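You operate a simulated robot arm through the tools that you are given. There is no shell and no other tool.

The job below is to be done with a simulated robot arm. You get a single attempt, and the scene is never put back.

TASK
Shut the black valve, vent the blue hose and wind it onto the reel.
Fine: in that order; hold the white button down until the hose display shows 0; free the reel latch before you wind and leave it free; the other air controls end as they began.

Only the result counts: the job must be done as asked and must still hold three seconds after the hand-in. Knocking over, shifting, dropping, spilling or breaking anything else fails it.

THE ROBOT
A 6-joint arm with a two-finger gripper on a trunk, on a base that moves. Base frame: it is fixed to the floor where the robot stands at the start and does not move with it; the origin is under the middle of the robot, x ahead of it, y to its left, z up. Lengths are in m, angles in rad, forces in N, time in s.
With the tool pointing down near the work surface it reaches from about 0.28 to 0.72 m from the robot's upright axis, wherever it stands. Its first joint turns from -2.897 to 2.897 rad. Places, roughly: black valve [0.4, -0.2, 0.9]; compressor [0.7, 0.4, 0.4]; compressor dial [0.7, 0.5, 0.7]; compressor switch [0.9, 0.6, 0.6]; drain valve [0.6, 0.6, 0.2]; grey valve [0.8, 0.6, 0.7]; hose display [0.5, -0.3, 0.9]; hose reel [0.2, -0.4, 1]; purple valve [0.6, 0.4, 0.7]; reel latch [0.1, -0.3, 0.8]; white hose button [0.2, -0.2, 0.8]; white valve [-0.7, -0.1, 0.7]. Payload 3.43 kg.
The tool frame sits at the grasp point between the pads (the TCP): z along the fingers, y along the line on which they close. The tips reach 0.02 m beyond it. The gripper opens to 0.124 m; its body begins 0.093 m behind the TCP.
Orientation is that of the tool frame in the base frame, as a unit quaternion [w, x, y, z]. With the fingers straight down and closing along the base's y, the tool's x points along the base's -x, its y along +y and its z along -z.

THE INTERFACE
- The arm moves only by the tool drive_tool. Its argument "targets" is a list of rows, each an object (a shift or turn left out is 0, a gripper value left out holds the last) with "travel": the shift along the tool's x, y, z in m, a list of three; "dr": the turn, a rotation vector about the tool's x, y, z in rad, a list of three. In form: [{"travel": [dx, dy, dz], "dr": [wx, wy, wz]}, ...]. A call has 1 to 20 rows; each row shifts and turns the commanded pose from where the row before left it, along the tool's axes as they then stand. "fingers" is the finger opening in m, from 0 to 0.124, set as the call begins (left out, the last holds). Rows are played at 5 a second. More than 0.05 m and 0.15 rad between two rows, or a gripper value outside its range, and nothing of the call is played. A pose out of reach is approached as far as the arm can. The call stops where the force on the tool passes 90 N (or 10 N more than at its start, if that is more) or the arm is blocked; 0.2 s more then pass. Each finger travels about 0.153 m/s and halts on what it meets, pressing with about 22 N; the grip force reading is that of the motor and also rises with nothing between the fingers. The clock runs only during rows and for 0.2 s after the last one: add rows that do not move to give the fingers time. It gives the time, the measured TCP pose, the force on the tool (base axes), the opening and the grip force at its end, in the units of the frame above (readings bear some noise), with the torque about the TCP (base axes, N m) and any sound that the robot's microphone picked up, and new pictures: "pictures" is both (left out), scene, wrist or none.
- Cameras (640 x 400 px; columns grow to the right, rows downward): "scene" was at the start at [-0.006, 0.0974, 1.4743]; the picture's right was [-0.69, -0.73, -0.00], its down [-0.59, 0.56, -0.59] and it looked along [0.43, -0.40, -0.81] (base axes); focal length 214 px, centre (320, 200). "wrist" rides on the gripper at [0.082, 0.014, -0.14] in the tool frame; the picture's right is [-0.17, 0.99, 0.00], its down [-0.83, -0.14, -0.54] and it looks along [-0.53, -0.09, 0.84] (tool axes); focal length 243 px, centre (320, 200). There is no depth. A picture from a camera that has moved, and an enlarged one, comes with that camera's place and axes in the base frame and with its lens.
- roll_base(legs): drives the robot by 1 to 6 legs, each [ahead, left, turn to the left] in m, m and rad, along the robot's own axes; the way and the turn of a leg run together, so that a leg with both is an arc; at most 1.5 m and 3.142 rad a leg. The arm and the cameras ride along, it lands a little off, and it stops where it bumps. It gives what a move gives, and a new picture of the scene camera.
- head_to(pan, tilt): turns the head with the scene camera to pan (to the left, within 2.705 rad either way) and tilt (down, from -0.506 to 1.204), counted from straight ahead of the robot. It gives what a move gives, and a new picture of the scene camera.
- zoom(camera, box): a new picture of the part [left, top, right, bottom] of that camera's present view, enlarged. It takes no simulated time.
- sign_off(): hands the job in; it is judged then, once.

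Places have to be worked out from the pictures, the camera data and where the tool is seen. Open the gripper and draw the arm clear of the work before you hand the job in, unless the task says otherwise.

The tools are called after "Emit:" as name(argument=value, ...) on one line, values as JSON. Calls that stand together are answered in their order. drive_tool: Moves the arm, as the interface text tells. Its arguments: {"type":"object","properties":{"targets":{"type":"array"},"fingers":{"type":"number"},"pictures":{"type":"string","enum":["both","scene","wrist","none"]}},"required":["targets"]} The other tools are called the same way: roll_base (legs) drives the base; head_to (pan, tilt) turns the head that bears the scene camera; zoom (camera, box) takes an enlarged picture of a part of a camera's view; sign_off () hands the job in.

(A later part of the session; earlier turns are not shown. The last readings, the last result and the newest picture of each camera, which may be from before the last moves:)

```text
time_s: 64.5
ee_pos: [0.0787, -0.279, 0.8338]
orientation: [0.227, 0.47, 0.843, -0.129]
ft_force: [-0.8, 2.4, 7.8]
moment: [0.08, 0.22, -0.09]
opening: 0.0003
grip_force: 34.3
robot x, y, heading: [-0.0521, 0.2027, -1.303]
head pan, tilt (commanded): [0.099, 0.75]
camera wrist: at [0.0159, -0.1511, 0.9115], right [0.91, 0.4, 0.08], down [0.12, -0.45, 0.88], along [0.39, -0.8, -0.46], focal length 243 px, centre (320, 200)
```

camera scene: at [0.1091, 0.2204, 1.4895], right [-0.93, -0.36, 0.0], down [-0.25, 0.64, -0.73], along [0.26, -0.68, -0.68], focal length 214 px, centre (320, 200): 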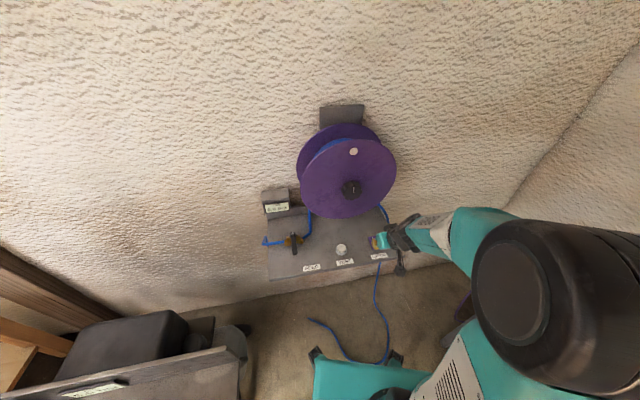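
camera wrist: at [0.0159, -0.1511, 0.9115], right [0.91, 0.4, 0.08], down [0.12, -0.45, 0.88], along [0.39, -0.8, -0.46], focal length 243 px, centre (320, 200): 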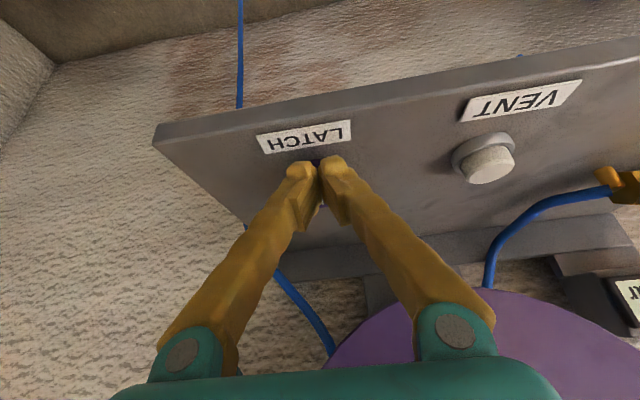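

Contact is starting (about 8–10 N). Two more small steps.

Emit:
drive_tool(targets=[{"travel": [0.0015, 0, 0.0026]}, {"travel": [0.0015, 0, 0.0026]}, {"travel": [0, 0, 0]}], pictures="wrist")

Emit:
zoom(camera="wrist", box=[220, 80, 420, 230])

```text
time_s: 65.3
ee_pos: [0.0772, -0.28, 0.8258]
orientation: [0.228, 0.469, 0.843, -0.13]
ft_force: [-2.3, 1.2, -2.8]
moment: [-0.41, -0.3, 0.01]
opening: 0.0
grip_force: 33.9
robot x, y, heading: [-0.0561, 0.2009, -1.3]
head pan, tilt (commanded): [0.099, 0.75]
camera wrist: at [0.0149, -0.1533, 0.9037], right [0.91, 0.4, 0.08], down [0.12, -0.45, 0.89], along [0.39, -0.8, -0.46], focal length 243 px, centre (320, 200)
```

wrist: 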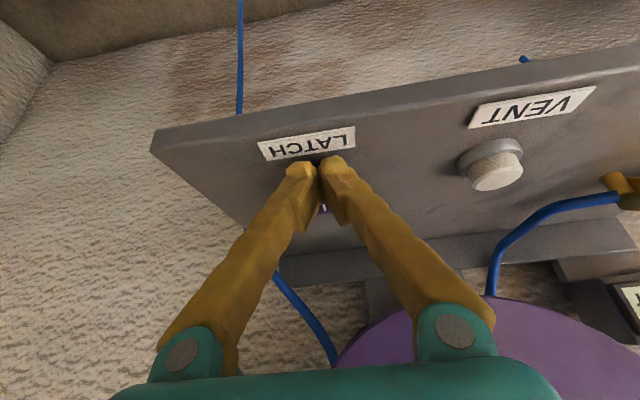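

```text
2.67 times, centred on (320, 155) of wrist
camera zoom: at [0.0149, -0.1533, 0.9037], right [0.91, 0.4, 0.08], down [0.12, -0.45, 0.89], along [0.39, -0.8, -0.46], focal length 647 px, centre (320, 320)
```

zoom: 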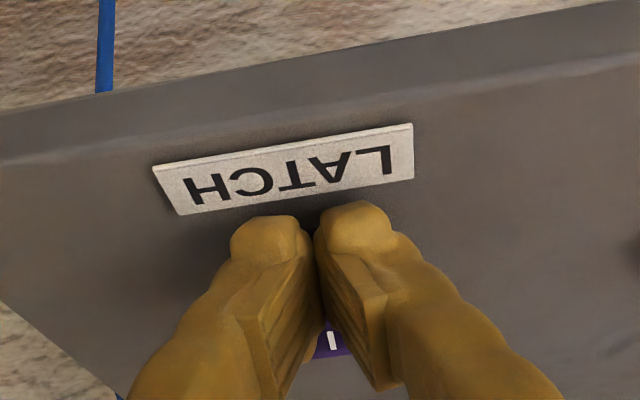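

The I mark now shows behind the fingers and the force dropped away, so the rocker may have tipped. I lift and look.

Emit:
drive_tool(targets=[{"travel": [-0.0152, 0, -0.0258]}, {"travel": [0, 0, -0.04]}, {"travel": [0, 0.03, -0.03]}, {"travel": [0, 0, 0]}])

Emit:
zoom(camera="wrist", box=[200, 40, 400, 190])

Emit:
zoom(camera="scene", box=[320, 190, 440, 280])

```text
time_s: 66.3
ee_pos: [0.0894, -0.2311, 0.9177]
orientation: [0.227, 0.469, 0.843, -0.13]
ft_force: [1.6, -2.4, 8.6]
moment: [0.7, 0.46, -0.09]
opening: 0.0001
grip_force: 34.5
robot x, y, heading: [-0.0529, 0.205, -1.302]
head pan, tilt (commanded): [0.099, 0.75]
camera scene: at [0.1143, 0.2271, 1.491], right [-0.93, -0.36, 0.0], down [-0.25, 0.63, -0.73], along [0.26, -0.68, -0.68], focal length 214 px, centre (320, 200)
camera wrist: at [0.0265, -0.1045, 0.9969], right [0.92, 0.4, 0.08], down [0.12, -0.45, 0.89], along [0.39, -0.8, -0.46], focal length 243 px, centre (320, 200)
```

scene: 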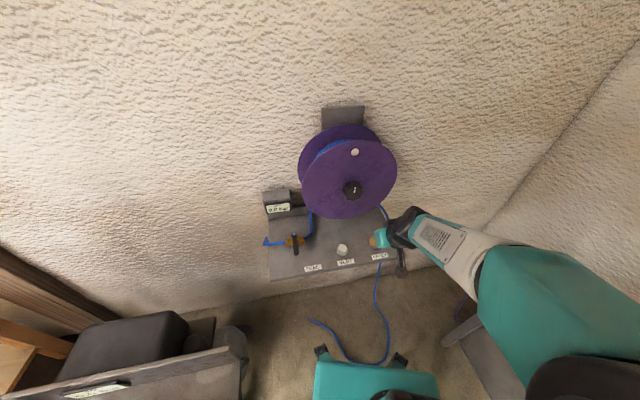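
wrist: 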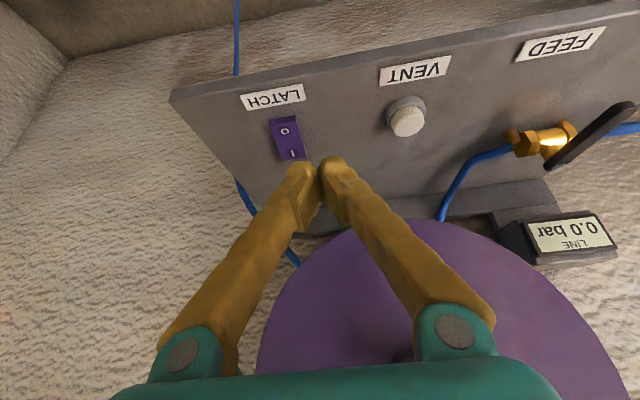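

```text
2.67 times, centred on (300, 115) of wrist
camera zoom: at [0.0265, -0.1045, 0.9969], right [0.92, 0.4, 0.08], down [0.12, -0.45, 0.89], along [0.39, -0.8, -0.46], focal length 647 px, centre (373, 427)
```

zoom: 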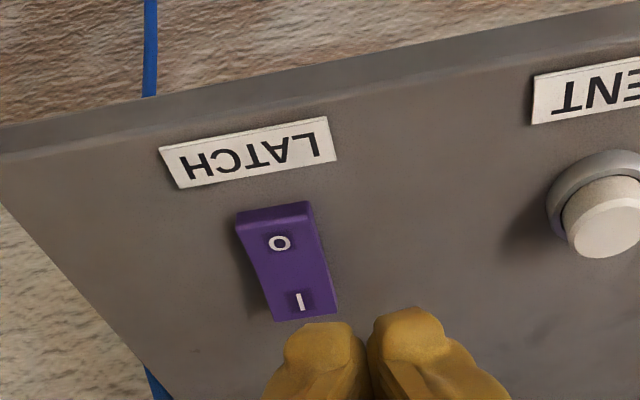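

```text
4.44 times, centred on (380, 235) of scene
camera zoom: at [0.1143, 0.2271, 1.491], right [-0.93, -0.36, 0.0], down [-0.25, 0.63, -0.73], along [0.26, -0.68, -0.68], focal length 953 px, centre (53, 44)
```

zoom: 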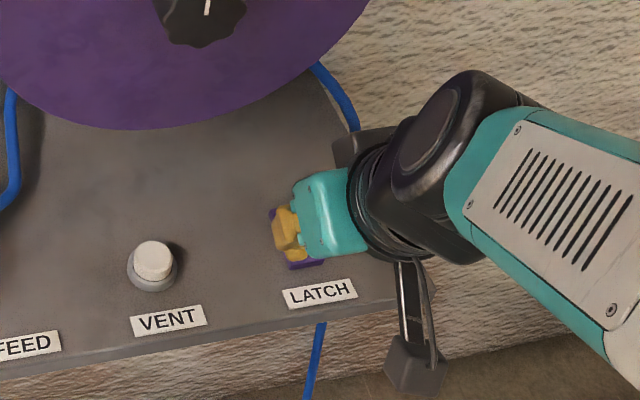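

It's hard to tell the rocker's state from here. I'll move the hand aside to the left so both cameras see the latch without obstruction.

Emit:
drive_tool(targets=[{"travel": [0, 0.04, -0.01]}, {"travel": [0, 0.04, -0.01]}, {"travel": [0, 0.04, -0.01]}, {"travel": [0, 0, 0]}])

Emit:
zoom(camera="wrist", box=[90, 40, 250, 160])

Emit:
zoom(camera="scene", box=[330, 210, 430, 285])

```text
time_s: 67.3
ee_pos: [0.1798, -0.1563, 0.9415]
orientation: [0.229, 0.47, 0.842, -0.131]
ft_force: [3.4, -4.2, 5.3]
moment: [0.75, 0.6, -0.06]
opening: 0.0001
grip_force: 34.2
robot x, y, heading: [-0.05, 0.2034, -1.304]
head pan, tilt (commanded): [0.099, 0.75]
camera scene: at [0.1099, 0.2266, 1.4895], right [-0.93, -0.36, 0.0], down [-0.25, 0.64, -0.73], along [0.26, -0.68, -0.68], focal length 214 px, centre (320, 200)
camera wrist: at [0.1182, -0.0292, 1.0207], right [0.91, 0.4, 0.08], down [0.12, -0.45, 0.89], along [0.39, -0.8, -0.46], focal length 243 px, centre (320, 200)
```

scene: 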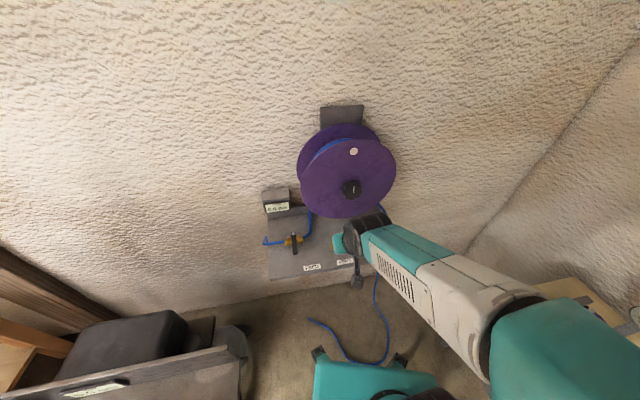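
wrist: 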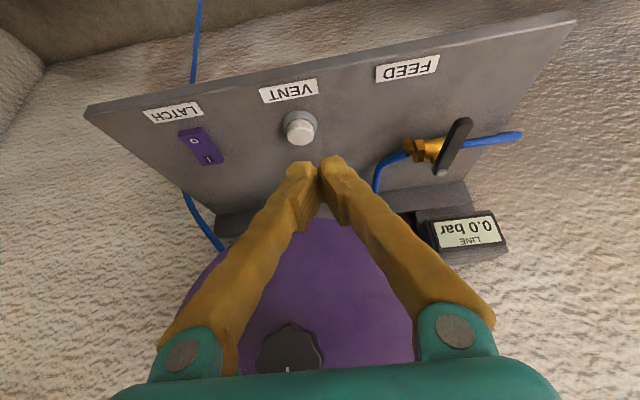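

```text
3.33 times, centred on (170, 100) of wrist
camera zoom: at [0.1182, -0.0292, 1.0207], right [0.91, 0.4, 0.08], down [0.12, -0.45, 0.89], along [0.39, -0.8, -0.46], focal length 809 px, centre (820, 533)
```

zoom: 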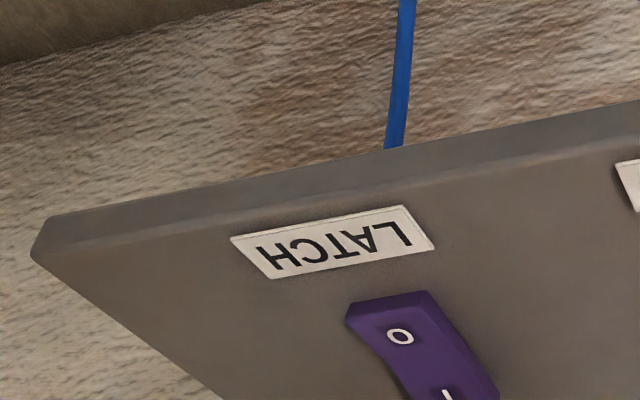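

```text
5.33 times, centred on (380, 248) of scene
camera zoom: at [0.1099, 0.2266, 1.4895], right [-0.93, -0.36, 0.0], down [-0.25, 0.64, -0.73], along [0.26, -0.68, -0.68], focal length 1144 px, centre (0, -53)
```

zoom: 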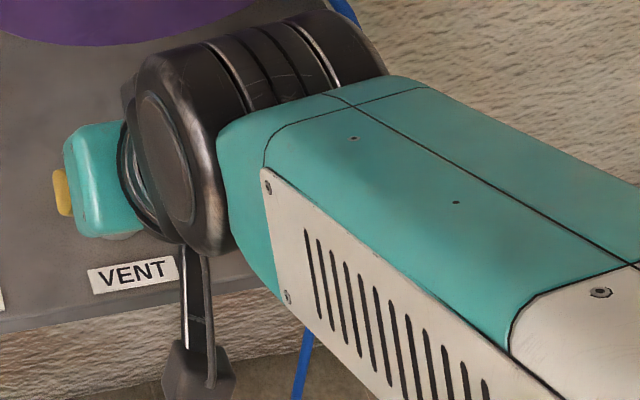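

I enlarge the rocker itself to compare it with the picture taken before I pressed it.

Emit:
zoom(camera="wrist", box=[150, 100, 250, 180])

```text
5.00 times, centred on (200, 140) of wrist
camera zoom: at [0.1182, -0.0292, 1.0207], right [0.91, 0.4, 0.08], down [0.12, -0.45, 0.89], along [0.39, -0.8, -0.46], focal length 1213 px, centre (920, 500)
```

zoom: 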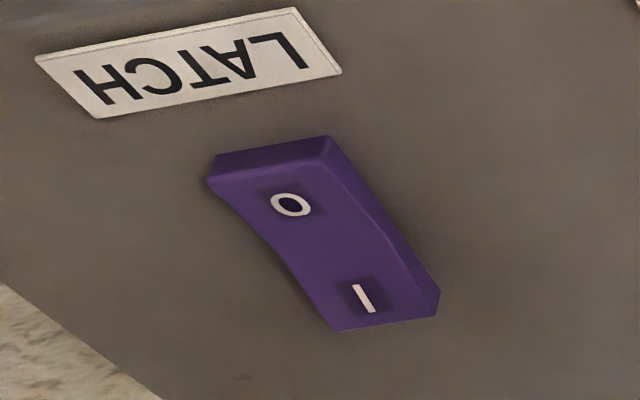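

Triangulating marks against the label before and after shows the O mark went down about 6 mm and the I mark came up about 5 mm, so the first press did tip the rocker: the latch is free. Next, to give the arm room to face the reel knob horizontally, I back the base about 0.13 m straight away from the stand.

Emit:
roll_base(legs=[[-0.125, -0.037, 0]])

Emit:
zoom(camera="scene", box=[240, 80, 420, 280])

```text
time_s: 69.9
ee_pos: [0.113, -0.0469, 0.94]
orientation: [0.225, 0.469, 0.844, -0.129]
ft_force: [0.4, 1.8, -10.8]
moment: [-0.87, -0.35, -0.08]
opening: 0.0
grip_force: 34.2
robot x, y, heading: [-0.1189, 0.3146, -1.305]
head pan, tilt (commanded): [0.099, 0.75]
camera scene: at [0.044, 0.34, 1.4897], right [-0.93, -0.36, 0.0], down [-0.24, 0.64, -0.73], along [0.26, -0.68, -0.68], focal length 214 px, centre (320, 200)
```

scene: 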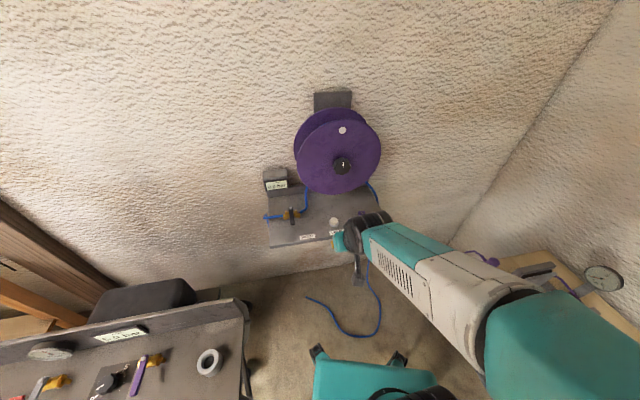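

```text
2.00 times, centred on (330, 180) of scene
camera zoom: at [0.044, 0.34, 1.4897], right [-0.93, -0.36, 0.0], down [-0.24, 0.64, -0.73], along [0.26, -0.68, -0.68], focal length 429 px, centre (300, 240)
```

zoom: 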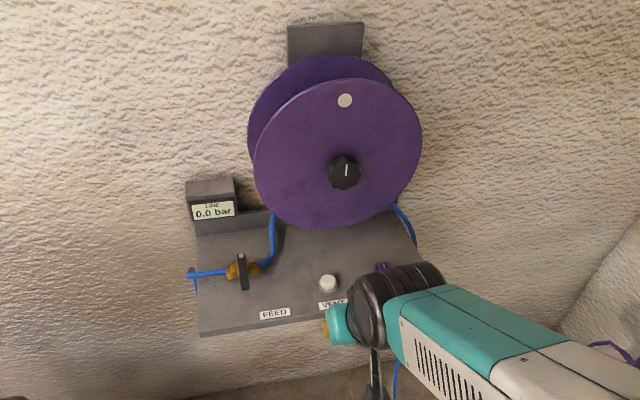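

Latched rocker stays as set, display still 0.0. Now I raise the tool to knob height in front of the reel, and swing it from 30° tilt to horizontal so it points at the knob.

Emit:
drive_tool(targets=[{"travel": [-0.0405, -0.0137, -0.0094]}, {"travel": [-0.0405, -0.0137, -0.0094]}, {"travel": [-0.0405, -0.0137, -0.0094]}, {"travel": [-0.0405, -0.0137, -0.0094]}, {"dr": [0, -0.131, 0]}, {"dr": [0, -0.131, 0]}, {"dr": [0, -0.131, 0]}, {"dr": [0, -0.131, 0]}, {"dr": [0, -0.131, 0]}, {"dr": [0, -0.131, 0]}, {"dr": [0, -0.131, 0]}, {"dr": [0, -0.131, 0]}, {"travel": [0, 0, 0]}], fingers=0.09)

```text
time_s: 72.7
ee_pos: [0.1484, -0.1703, 1.0516]
orientation: [0.561, 0.367, 0.688, -0.277]
ft_force: [2.6, -2.6, 2.7]
moment: [0.31, 0.3, -0.14]
opening: 0.09
grip_force: 0.0
out of reach, approached as far as the arm can: row 8, 9, 10
robot x, y, heading: [-0.1136, 0.3176, -1.306]
head pan, tilt (commanded): [0.099, 0.75]
camera scene: at [0.0496, 0.3381, 1.4898], right [-0.93, -0.36, 0.0], down [-0.25, 0.64, -0.73], along [0.26, -0.68, -0.68], focal length 214 px, centre (320, 200)
camera wrist: at [0.0719, -0.0363, 1.0018], right [0.82, 0.54, 0.19], down [-0.34, 0.19, 0.92], along [0.46, -0.82, 0.33], focal length 243 px, centre (320, 200)
```

scene: 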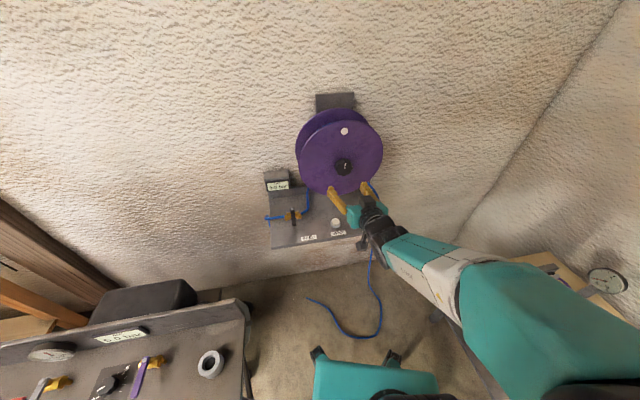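
wrist: 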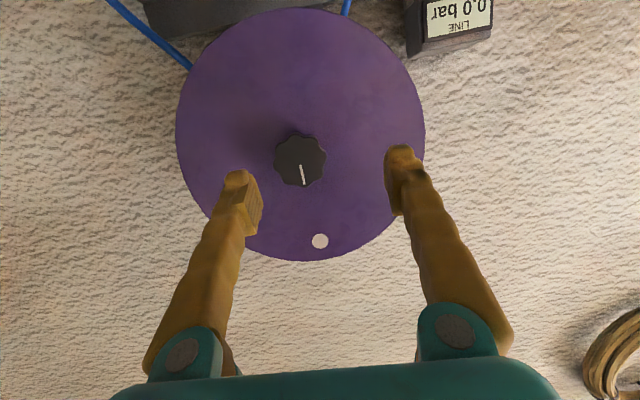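

The tool faces the reel but still points 12° down and 4° off; I place the reel axis at u≈0.019, z≈1.049 from the disc's rim. I move closer and centre on the axis, then square up the orientation where the arm has more room.

Emit:
drive_tool(targets=[{"travel": [-0.0049, -0.0108, 0.0275]}, {"travel": [-0.0049, -0.0108, 0.0275]}, {"dr": [0.0325, -0.1085, -0.012]}, {"dr": [0.0325, -0.1085, -0.012]}, {"travel": [0, 0, 0]}], fingers=0.09)

```text
time_s: 73.9
ee_pos: [0.1426, -0.2333, 1.0439]
orientation: [0.617, 0.328, 0.627, -0.344]
ft_force: [0.9, -1.7, -1.1]
moment: [-0.25, -0.15, -0.06]
opening: 0.0899
grip_force: 0.1
out of reach, approached as far as the arm can: row 4
robot x, y, heading: [-0.1192, 0.32, -1.304]
head pan, tilt (commanded): [0.099, 0.75]
camera scene: at [0.048, 0.342, 1.4895], right [-0.93, -0.36, 0.0], down [-0.25, 0.64, -0.73], along [0.26, -0.68, -0.68], focal length 214 px, centre (320, 200)
camera wrist: at [0.0758, -0.1102, 0.961], right [0.83, 0.54, 0.14], down [-0.39, 0.39, 0.84], along [0.4, -0.75, 0.53], focal length 243 px, centre (320, 200)
```

scene: 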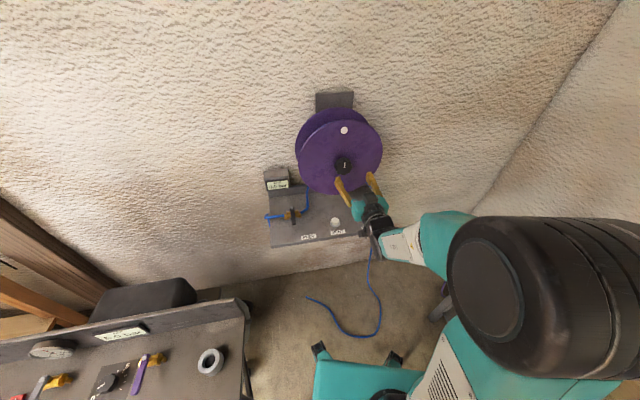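
wrist: 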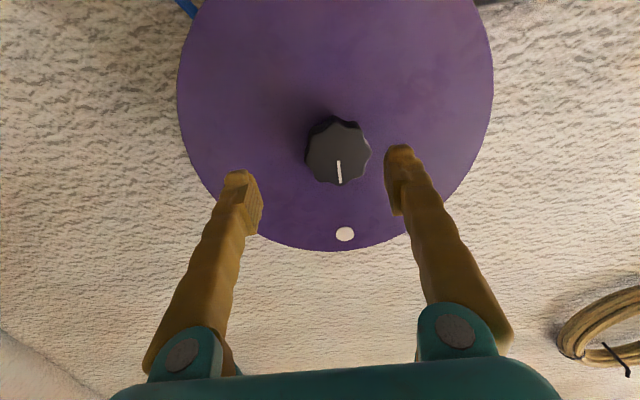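

The tool is now horizontal and aligned within 1.5° of the reel axis; the knob appears 17 mm to the +y side. I shift over and move 4 cm closer, then check centring.

Emit:
drive_tool(targets=[{"travel": [0, 0.0083, 0.01]}, {"travel": [0, 0.0083, 0.01]}, {"travel": [0, 0, 0.02]}, {"travel": [0, 0, 0]}], fingers=0.09)

```text
time_s: 74.9
ee_pos: [0.1439, -0.2679, 1.0428]
orientation: [0.617, 0.342, 0.622, -0.34]
ft_force: [2.5, 1.6, 3.3]
moment: [0.32, 0.19, -0.25]
opening: 0.0898
grip_force: 0.0
out of reach, approached as far as the arm can: row 1, 2
robot x, y, heading: [-0.1193, 0.317, -1.306]
head pan, tilt (commanded): [0.099, 0.75]
camera scene: at [0.0449, 0.3391, 1.4917], right [-0.93, -0.36, 0.0], down [-0.24, 0.64, -0.73], along [0.26, -0.68, -0.68], focal length 214 px, centre (320, 200)
camera wrist: at [0.081, -0.1425, 0.9604], right [0.83, 0.53, 0.16], down [-0.4, 0.38, 0.83], along [0.38, -0.76, 0.53], focal length 243 px, centre (320, 200)
```

scene: 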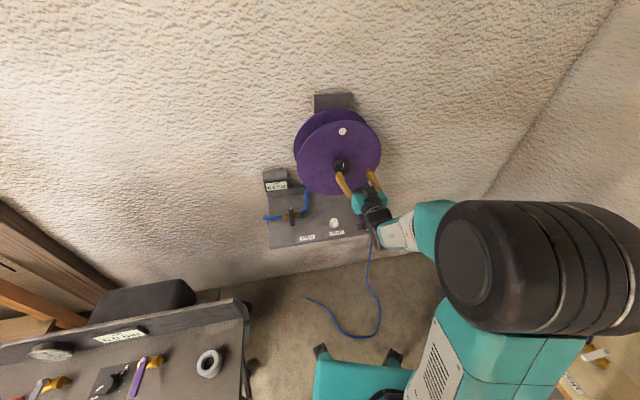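
wrist: 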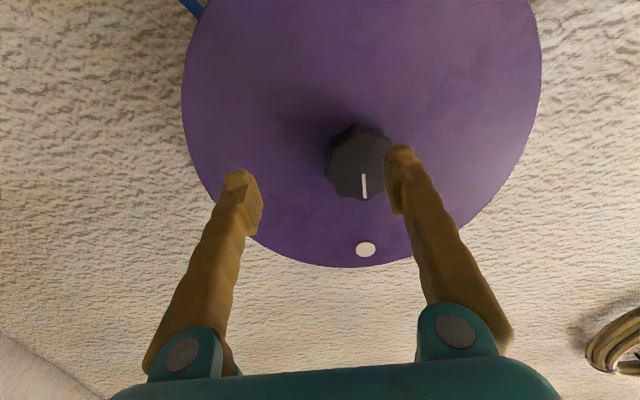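

The sideways part of that move was refused as out of reach, so some joint is near a limit in this posture. I'll test rolling the tool about its own axis (clear of the knob by 2 cm) to see whether that frees the wrist, since winding needs rolling anyway.

Emit:
drive_tool(targets=[{"dr": [0, 0, 0.14]}, {"dr": [0, 0, 0.14]}, {"dr": [0, 0, 0.14]}, {"dr": [0, 0, 0.14]}, {"dr": [0, 0, 0.14]}, {"dr": [0, 0, 0.14]}, {"travel": [0, 0, 0]}])

```text
time_s: 76.5
ee_pos: [0.1442, -0.2692, 1.0401]
orientation: [0.704, 0.566, 0.426, -0.059]
ft_force: [2.4, -3.6, 2.6]
moment: [0.23, 0.17, 0.0]
opening: 0.09
grip_force: 0.0
out of reach, approached as far as the arm can: row 1
robot x, y, heading: [-0.123, 0.3151, -1.296]
head pan, tilt (commanded): [0.099, 0.75]
camera scene: at [0.0432, 0.3386, 1.4887], right [-0.93, -0.36, 0.0], down [-0.25, 0.64, -0.73], along [0.26, -0.68, -0.68], focal length 214 px, centre (320, 200)
camera wrist: at [0.129, -0.1135, 0.996], right [0.45, 0.28, 0.85], down [-0.89, 0.07, 0.45], along [0.06, -0.96, 0.29], focal length 243 px, centre (320, 200)
```

scene: 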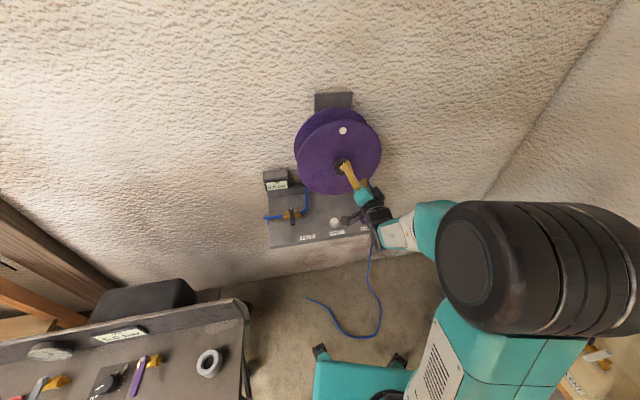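
wrist: 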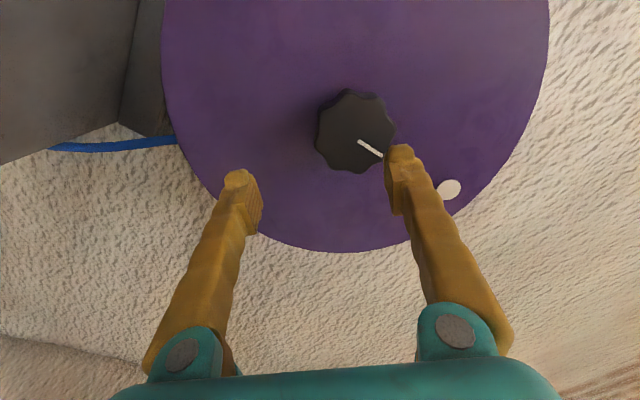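

The roll itself works and the tool axis is still aligned. I retry the sideways shift of 37 mm toward the knob axis from this roll angle.

Emit:
drive_tool(targets=[{"travel": [0.007, 0.0062, 0]}, {"travel": [0.007, 0.0062, 0]}, {"travel": [0.007, 0.0062, 0]}, {"travel": [0.0067, 0.006, 0]}, {"travel": [0, 0, 0]}], pictures="wrist")

```text
time_s: 77.7
ee_pos: [0.1432, -0.2628, 1.0488]
orientation: [0.705, 0.564, 0.427, -0.06]
ft_force: [0.2, -0.1, 9.2]
moment: [1.07, 0.59, -0.02]
opening: 0.09
grip_force: 0.1
out of reach, approached as far as the arm can: row 1, 2, 3, 4
robot x, y, heading: [-0.1164, 0.3181, -1.304]
head pan, tilt (commanded): [0.099, 0.75]
camera wrist: at [0.128, -0.1076, 1.0039], right [0.45, 0.28, 0.84], down [-0.89, 0.08, 0.45], along [0.06, -0.96, 0.29], focal length 243 px, centre (320, 200)
```

wrist: 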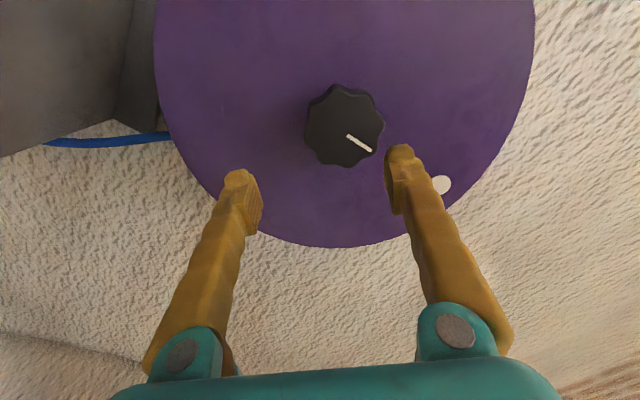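

Every refusal fits an inner limit — the wrist gets too close to the shoulder with the tool level. I'll back the base another ~8.5 cm so that I reach farther out to the knob.

Emit:
roll_base(legs=[[-0.085, 0.006, 0]])

Emit:
drive_tool(targets=[{"travel": [0, 0, 0.03]}, {"travel": [0, 0, 0.03]}, {"travel": [0, 0, 0]}])

```text
time_s: 79.8
ee_pos: [0.1282, -0.1758, 1.0466]
orientation: [0.705, 0.563, 0.428, -0.059]
ft_force: [1.2, -8.0, -5.1]
moment: [-0.67, -0.43, 0.41]
opening: 0.0899
grip_force: 0.1
robot x, y, heading: [-0.1338, 0.4075, -1.3]
head pan, tilt (commanded): [0.099, 0.75]
camera scene: at [0.0288, 0.4323, 1.4882], right [-0.93, -0.36, 0.0], down [-0.25, 0.64, -0.73], along [0.26, -0.68, -0.68], focal length 214 px, centre (320, 200)
```

scene: 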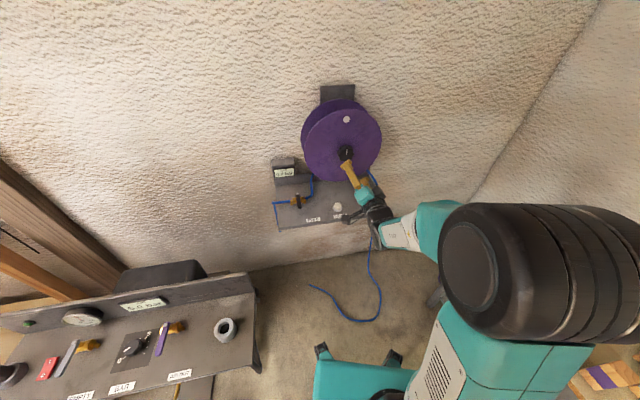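

```text
time_s: 80.6
ee_pos: [0.1636, -0.2265, 1.0482]
orientation: [0.704, 0.561, 0.432, -0.054]
ft_force: [2.0, 1.9, 4.1]
moment: [0.43, 0.24, -0.34]
opening: 0.0902
grip_force: 0.0
robot x, y, heading: [-0.1344, 0.4057, -1.298]
head pan, tilt (commanded): [0.099, 0.75]
camera scene: at [0.0282, 0.4309, 1.4902], right [-0.93, -0.36, 0.0], down [-0.25, 0.63, -0.73], along [0.27, -0.68, -0.68], focal length 214 px, centre (320, 200)
camera wrist: at [0.1456, -0.0718, 1.0041], right [0.45, 0.29, 0.84], down [-0.89, 0.06, 0.45], along [0.08, -0.95, 0.29], focal length 243 px, centre (320, 200)
```

scene: 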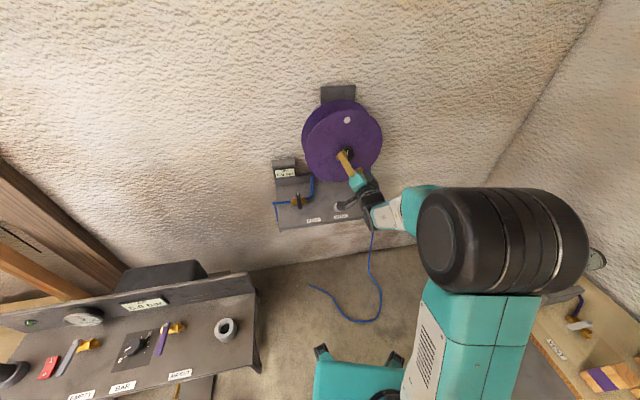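
wrist: 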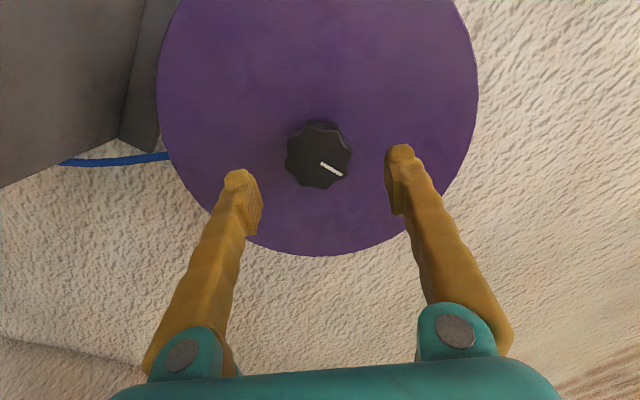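

The arm now obeys; the TCP is on the reel axis (u≈0.020, z≈1.048) with the knob centred between the fingers. I advance 7.5 cm so the pads surround the knob.

Emit:
drive_tool(targets=[{"travel": [0, 0, 0.03]}, {"travel": [0, 0, 0.03]}, {"travel": [0, 0, 0.014]}, {"travel": [0, 0, 0]}])

Emit:
zoom(camera="scene", box=[270, 80, 430, 250])

```text
time_s: 81.6
ee_pos: [0.1967, -0.2939, 1.0476]
orientation: [0.703, 0.563, 0.431, -0.054]
ft_force: [-1.7, 2.0, -8.4]
moment: [-0.8, -0.5, -0.03]
opening: 0.0897
grip_force: 0.0
out of reach, approached as far as the arm can: row 2
robot x, y, heading: [-0.1357, 0.4046, -1.31]
head pan, tilt (commanded): [0.099, 0.75]
camera scene: at [0.0272, 0.4301, 1.4902], right [-0.93, -0.36, 0.0], down [-0.24, 0.64, -0.73], along [0.26, -0.68, -0.68], focal length 214 px, centre (320, 200)
camera wrist: at [0.1786, -0.1386, 1.0031], right [0.45, 0.29, 0.84], down [-0.89, 0.06, 0.45], along [0.08, -0.96, 0.28], focal length 243 px, centre (320, 200)
```

scene: 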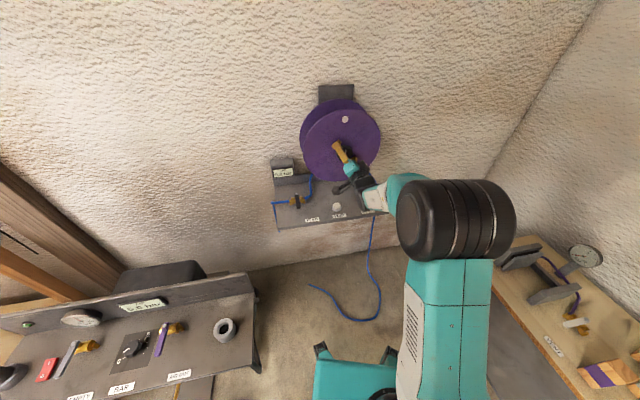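
wrist: 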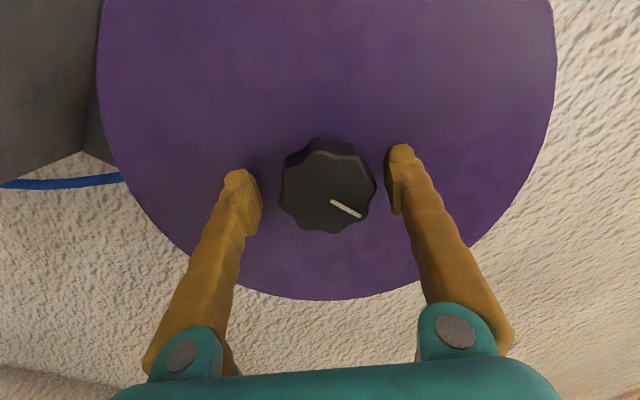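

```text
2.35 times, centred on (350, 165) of scene
camera zoom: at [0.0272, 0.4301, 1.4902], right [-0.93, -0.36, 0.0], down [-0.24, 0.64, -0.73], along [0.26, -0.68, -0.68], focal length 505 px, centre (249, 282)
```

zoom: 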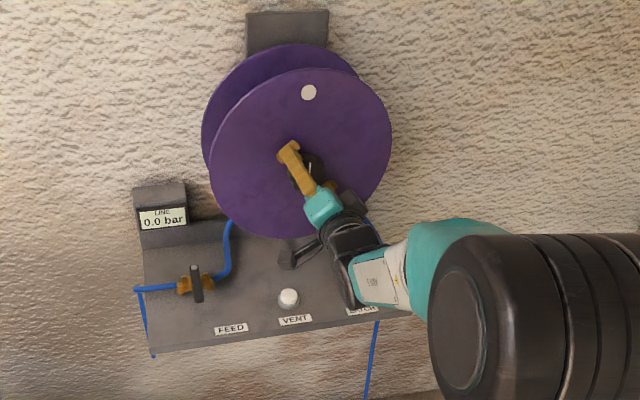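

The pads now straddle the knob (TCP v≈0.353, tips just short of the disc). I centre a few millimetres and close the fingers on the knob.

Emit:
drive_tool(targets=[{"travel": [0.003, 0.003, 0]}, {"travel": [0, 0, 0]}], pictures="none")

Emit:
drive_tool(targets=[{"travel": [0, 0, 0]}, {"travel": [0, 0, 0]}, {"travel": [0, 0, 0]}], fingers=0.0, pictures="wrist")

```text
time_s: 82.2
ee_pos: [0.1962, -0.2936, 1.0493]
orientation: [0.703, 0.562, 0.432, -0.055]
ft_force: [-0.9, -0.6, -1.6]
moment: [-0.21, -0.13, 0.09]
opening: 0.09
grip_force: 0.2
out of reach, approached as far as the arm can: row 1
robot x, y, heading: [-0.1349, 0.4047, -1.301]
head pan, tilt (commanded): [0.099, 0.75]
```

```text
time_s: 83.2
ee_pos: [0.2009, -0.297, 1.0507]
orientation: [0.704, 0.561, 0.432, -0.054]
ft_force: [71.9, -102.7, -9.3]
moment: [2.76, 1.69, -3.03]
opening: 0.0555
grip_force: 45.0
robot x, y, heading: [-0.1351, 0.4055, -1.291]
head pan, tilt (commanded): [0.099, 0.75]
stopped in row 3: the force on the tool passed its limit at 148 N (the readings are from after the stop); the commanded pose is now the measured one
camera wrist: at [0.1827, -0.1408, 1.0056], right [0.45, 0.29, 0.84], down [-0.89, 0.06, 0.45], along [0.08, -0.95, 0.29], focal length 243 px, centre (320, 200)
```

wrist: 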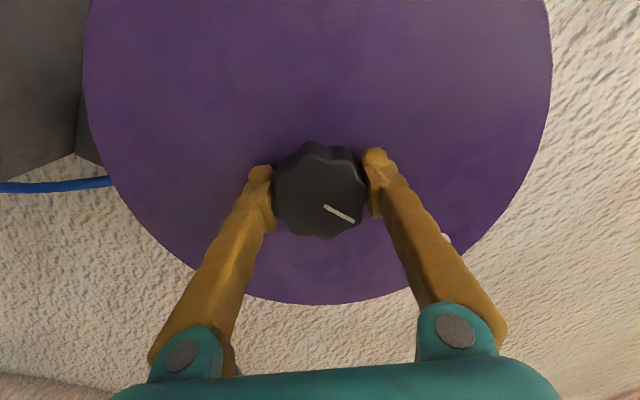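

Closing on the knob drew the tool about 5 mm toward the wall and built up axial force, which stopped the call; the commanded pose was reset to the measured one. I check the force now with a still row.

Emit:
drive_tool(targets=[{"travel": [0, 0, 0]}], pictures="none")

```text
time_s: 83.4
ee_pos: [0.2005, -0.2965, 1.0507]
orientation: [0.703, 0.561, 0.434, -0.054]
ft_force: [54.2, -74.5, -11.2]
moment: [2.38, 1.35, -2.13]
opening: 0.0553
grip_force: 44.6
robot x, y, heading: [-0.1334, 0.4011, -1.288]
head pan, tilt (commanded): [0.099, 0.75]
stopped in row 1: the force on the tool passed its limit at 154 N (the readings are from after the stop); the commanded pose is now the measured one
```

The strain persists, so I open the fingers just enough to let go and let everything settle.

Emit:
drive_tool(targets=[{"travel": [0, 0, 0]}, {"travel": [0, 0, 0]}], fingers=0.07, pictures="none")

Emit:
drive_tool(targets=[{"travel": [0, 0, 0]}, {"travel": [0, 0, 0]}], fingers=0.07)

```text
time_s: 84.0
ee_pos: [0.2024, -0.295, 1.0509]
orientation: [0.705, 0.559, 0.433, -0.052]
ft_force: [-2.1, -2.1, -2.6]
moment: [-0.29, -0.17, 0.27]
opening: 0.07
grip_force: 0.1
robot x, y, heading: [-0.1366, 0.4033, -1.284]
head pan, tilt (commanded): [0.099, 0.75]
```

```text
time_s: 84.6
ee_pos: [0.2024, -0.2929, 1.0545]
orientation: [0.707, 0.557, 0.432, -0.054]
ft_force: [-0.2, -6.8, 4.8]
moment: [0.47, 0.33, 0.44]
opening: 0.0703
grip_force: 0.0
robot x, y, heading: [-0.138, 0.4015, -1.285]
head pan, tilt (commanded): [0.099, 0.75]
camera scene: at [0.0273, 0.4273, 1.4877], right [-0.93, -0.37, 0.0], down [-0.25, 0.63, -0.73], along [0.27, -0.68, -0.68], focal length 214 px, centre (320, 200)
camera wrist: at [0.1836, -0.1395, 1.008], right [0.45, 0.3, 0.84], down [-0.89, 0.06, 0.45], along [0.09, -0.95, 0.3], focal length 243 px, centre (320, 200)
```

scene: 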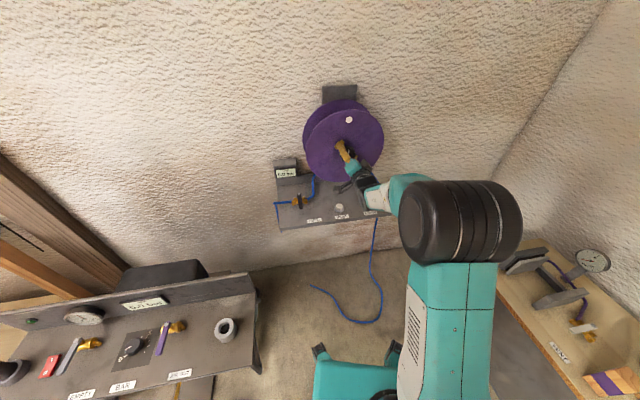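
wrist: 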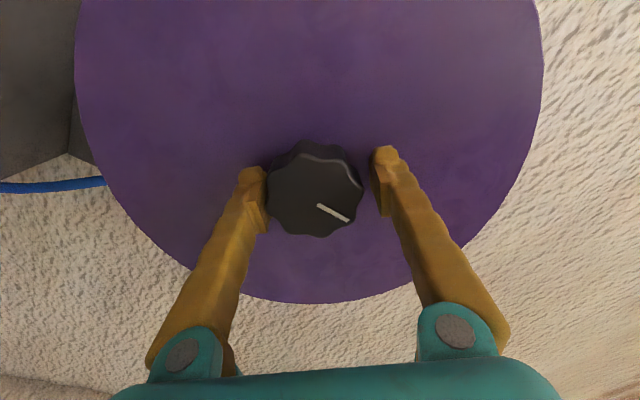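

The fingers swing in at an angle, so with the tips deep they wedge on the knob and pull the tool in. I'll back off 1 cm so the tips bear on the knob's sides, recentre, and close more gently.

Emit:
drive_tool(targets=[{"travel": [0, -0.003, -0.01]}, {"travel": [0, 0, 0]}], fingers=0.07, pictures="none")

Emit:
drive_tool(targets=[{"travel": [0, 0, 0]}, {"travel": [0, 0, 0]}], fingers=0.055, pictures="wrist")

```text
time_s: 85.2
ee_pos: [0.1904, -0.2831, 1.0488]
orientation: [0.706, 0.558, 0.432, -0.053]
ft_force: [-1.3, -0.6, 1.5]
moment: [0.15, 0.11, 0.18]
opening: 0.0703
grip_force: 0.1
robot x, y, heading: [-0.1385, 0.4073, -1.285]
head pan, tilt (commanded): [0.099, 0.75]
```

```text
time_s: 85.8
ee_pos: [0.1935, -0.2864, 1.0506]
orientation: [0.705, 0.558, 0.434, -0.051]
ft_force: [5.4, 2.1, -2.4]
moment: [-0.53, -0.27, -0.01]
opening: 0.0591
grip_force: 3.1
robot x, y, heading: [-0.1328, 0.3978, -1.287]
head pan, tilt (commanded): [0.099, 0.75]
camera wrist: at [0.1754, -0.131, 1.0052], right [0.45, 0.3, 0.84], down [-0.89, 0.06, 0.45], along [0.09, -0.95, 0.29], focal length 243 px, centre (320, 200)
```

wrist: 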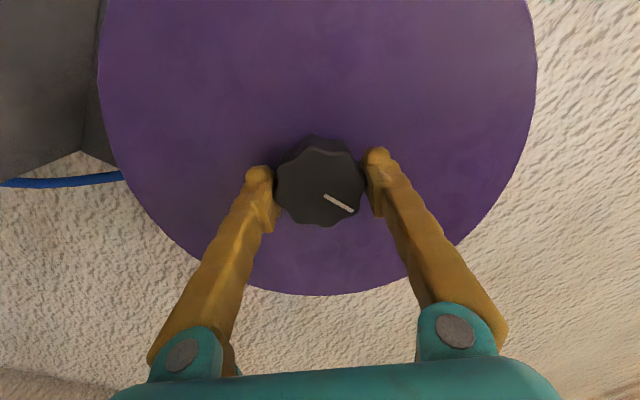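

Gripped softly now: opening 0.059, only 3 N and almost no strain. I tighten a bit and try a small counter-clockwise turn (as seen from the front), watching force and the reel.

Emit:
drive_tool(targets=[{"travel": [0, 0, 0]}, {"travel": [0, 0, 0]}], fingers=0.045, pictures="none")

Emit:
drive_tool(targets=[{"dr": [0, 0, -0.08]}, {"dr": [0, 0, -0.08]}, {"travel": [0, 0, 0]}], pictures="both")

```text
time_s: 86.4
ee_pos: [0.193, -0.2842, 1.0509]
orientation: [0.705, 0.558, 0.433, -0.054]
ft_force: [6.5, 21.4, 9.1]
moment: [0.89, 0.57, 0.4]
opening: 0.0577
grip_force: 45.2
robot x, y, heading: [-0.1357, 0.4021, -1.288]
head pan, tilt (commanded): [0.099, 0.75]
```

```text
time_s: 87.2
ee_pos: [0.1944, -0.2883, 1.0516]
orientation: [0.7, 0.521, 0.476, -0.111]
ft_force: [6.7, -11.1, 8.1]
moment: [-1.07, -0.76, -0.48]
opening: 0.0585
grip_force: 45.8
robot x, y, heading: [-0.1329, 0.3962, -1.284]
head pan, tilt (commanded): [0.099, 0.75]
camera scene: at [0.0305, 0.4245, 1.4895], right [-0.93, -0.38, 0.0], down [-0.26, 0.63, -0.73], along [0.27, -0.68, -0.68], focal length 214 px, centre (320, 200)
camera wrist: at [0.1695, -0.138, 0.9951], right [0.55, 0.37, 0.75], down [-0.82, 0.11, 0.56], along [0.13, -0.92, 0.36], focal length 243 px, centre (320, 200)
```

scene: 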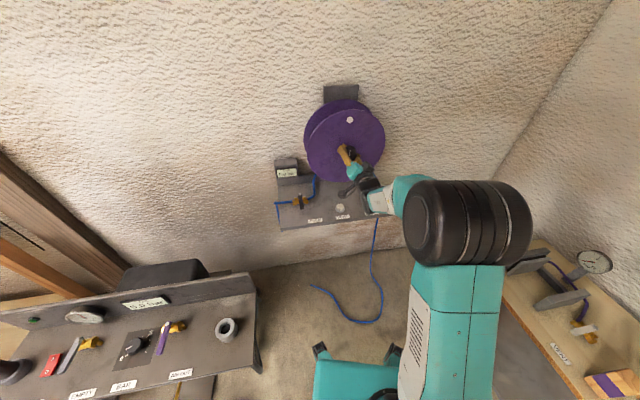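
wrist: 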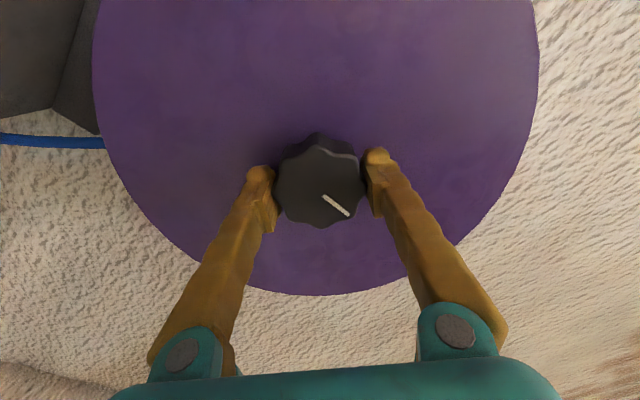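

The pointer shifted in the gripper's view about as much as the tool turned, so the knob slipped or was held. I rotate further to see whether the flutes engage and whether the knob follows.

Emit:
drive_tool(targets=[{"dr": [0, 0, -0.1]}, {"dr": [0, 0, -0.1]}, {"dr": [0, 0, -0.1]}, {"travel": [0, 0, 0]}], fingers=0.03)

Emit:
zoom(camera="wrist", box=[200, 90, 440, 270])

```text
time_s: 88.2
ee_pos: [0.1946, -0.2865, 1.0494]
orientation: [0.674, 0.443, 0.552, -0.213]
ft_force: [0.2, 32.9, 15.5]
moment: [0.87, 0.37, 0.63]
opening: 0.0588
grip_force: 44.6
robot x, y, heading: [-0.1359, 0.4047, -1.289]
head pan, tilt (commanded): [0.099, 0.75]
camera scene: at [0.0321, 0.4274, 1.4908], right [-0.93, -0.37, 0.0], down [-0.26, 0.63, -0.73], along [0.27, -0.68, -0.68], focal length 214 px, centre (320, 200)
camera wrist: at [0.1527, -0.1458, 0.978], right [0.72, 0.48, 0.51], down [-0.66, 0.21, 0.72], along [0.24, -0.85, 0.46], focal length 243 px, centre (320, 200)
```

scene: 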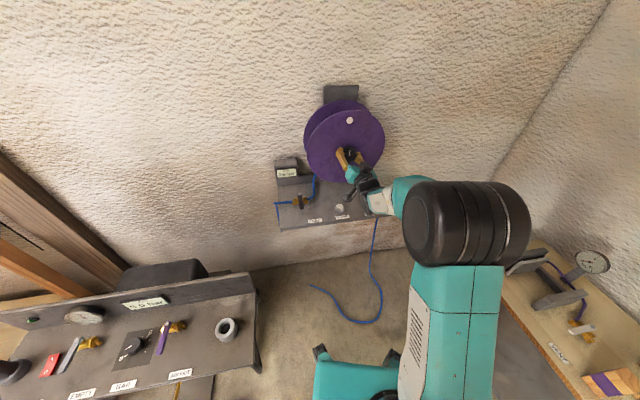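
wrist: 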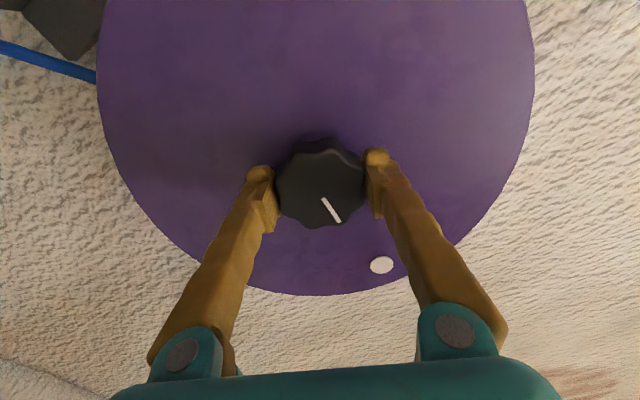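

```text
2.22 times, centred on (320, 180) of wrist
camera zoom: at [0.1527, -0.1458, 0.978], right [0.72, 0.48, 0.51], down [-0.66, 0.21, 0.72], along [0.24, -0.85, 0.46], focal length 539 px, centre (320, 244)
```

zoom: 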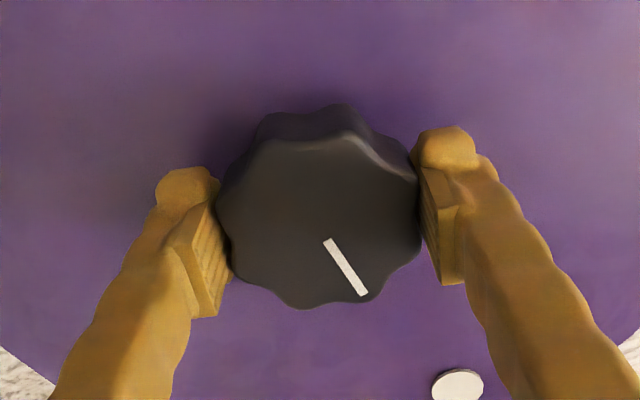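

The knob stayed put while the fingers slid round it. I turn the other way a little to see whether it moves in that direction or is held both ways.

Emit:
drive_tool(targets=[{"dr": [0, 0, 0.1]}, {"dr": [0, 0, 0.1]}, {"dr": [0, 0, 0.1]}, {"dr": [0, 0, 0.1]}, {"travel": [0, 0, 0]}], fingers=0.0, pictures="wrist")

```text
time_s: 89.4
ee_pos: [0.192, -0.2853, 1.0523]
orientation: [0.705, 0.544, 0.448, -0.073]
ft_force: [18.1, -6.9, 14.0]
moment: [0.28, 0.17, 0.54]
opening: 0.0578
grip_force: 45.6
robot x, y, heading: [-0.1406, 0.4005, -1.28]
head pan, tilt (commanded): [0.099, 0.75]
camera wrist: at [0.1723, -0.1326, 1.0018], right [0.49, 0.33, 0.81], down [-0.87, 0.08, 0.49], along [0.1, -0.94, 0.32], focal length 243 px, centre (320, 200)
```

wrist: 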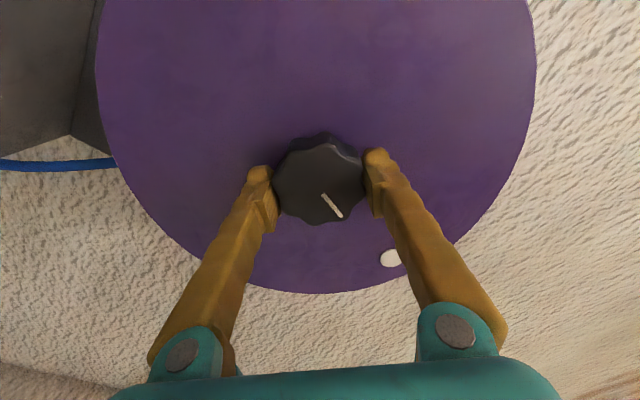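

This time the pointer and the white dot moved with the tool: the reel turns clockwise (seen from the front) and is blocked the other way, so clockwise is winding. I check the scene view.

Emit:
drive_tool(targets=[{"travel": [0, 0, 0]}], pictures="scene")

Emit:
zoom(camera="scene", box=[270, 80, 430, 250])

Emit:
zoom(camera="scene", box=[270, 200, 450, 380])

```text
time_s: 89.8
ee_pos: [0.1928, -0.2863, 1.0524]
orientation: [0.704, 0.545, 0.449, -0.072]
ft_force: [5.3, 14.8, 14.6]
moment: [0.92, 0.42, 0.85]
opening: 0.0578
grip_force: 44.9
robot x, y, heading: [-0.1393, 0.4032, -1.277]
head pan, tilt (commanded): [0.099, 0.75]
camera scene: at [0.021, 0.4265, 1.4909], right [-0.92, -0.38, 0.0], down [-0.26, 0.63, -0.73], along [0.28, -0.68, -0.68], focal length 214 px, centre (320, 200)
```

scene: 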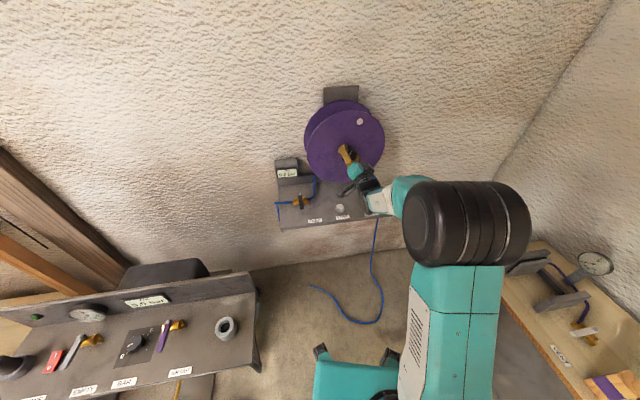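

```text
2.35 times, centred on (350, 165) of scene
camera zoom: at [0.021, 0.4265, 1.4909], right [-0.92, -0.38, 0.0], down [-0.26, 0.63, -0.73], along [0.28, -0.68, -0.68], focal length 505 px, centre (249, 282)
```

zoom: 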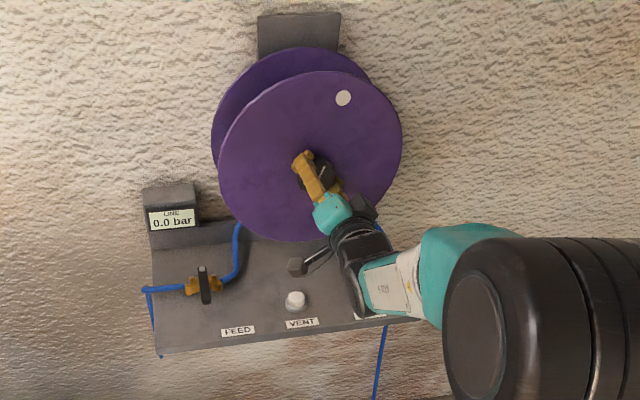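

```text
2.22 times, centred on (360, 290) of scene
camera zoom: at [0.021, 0.4265, 1.4909], right [-0.92, -0.38, 0.0], down [-0.26, 0.63, -0.73], along [0.28, -0.68, -0.68], focal length 477 px, centre (231, 0)
```

zoom: 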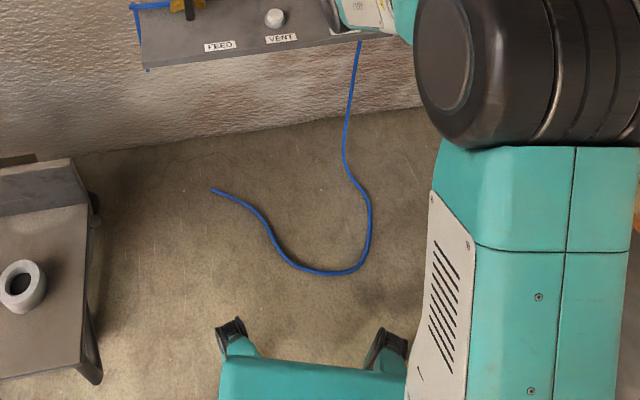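

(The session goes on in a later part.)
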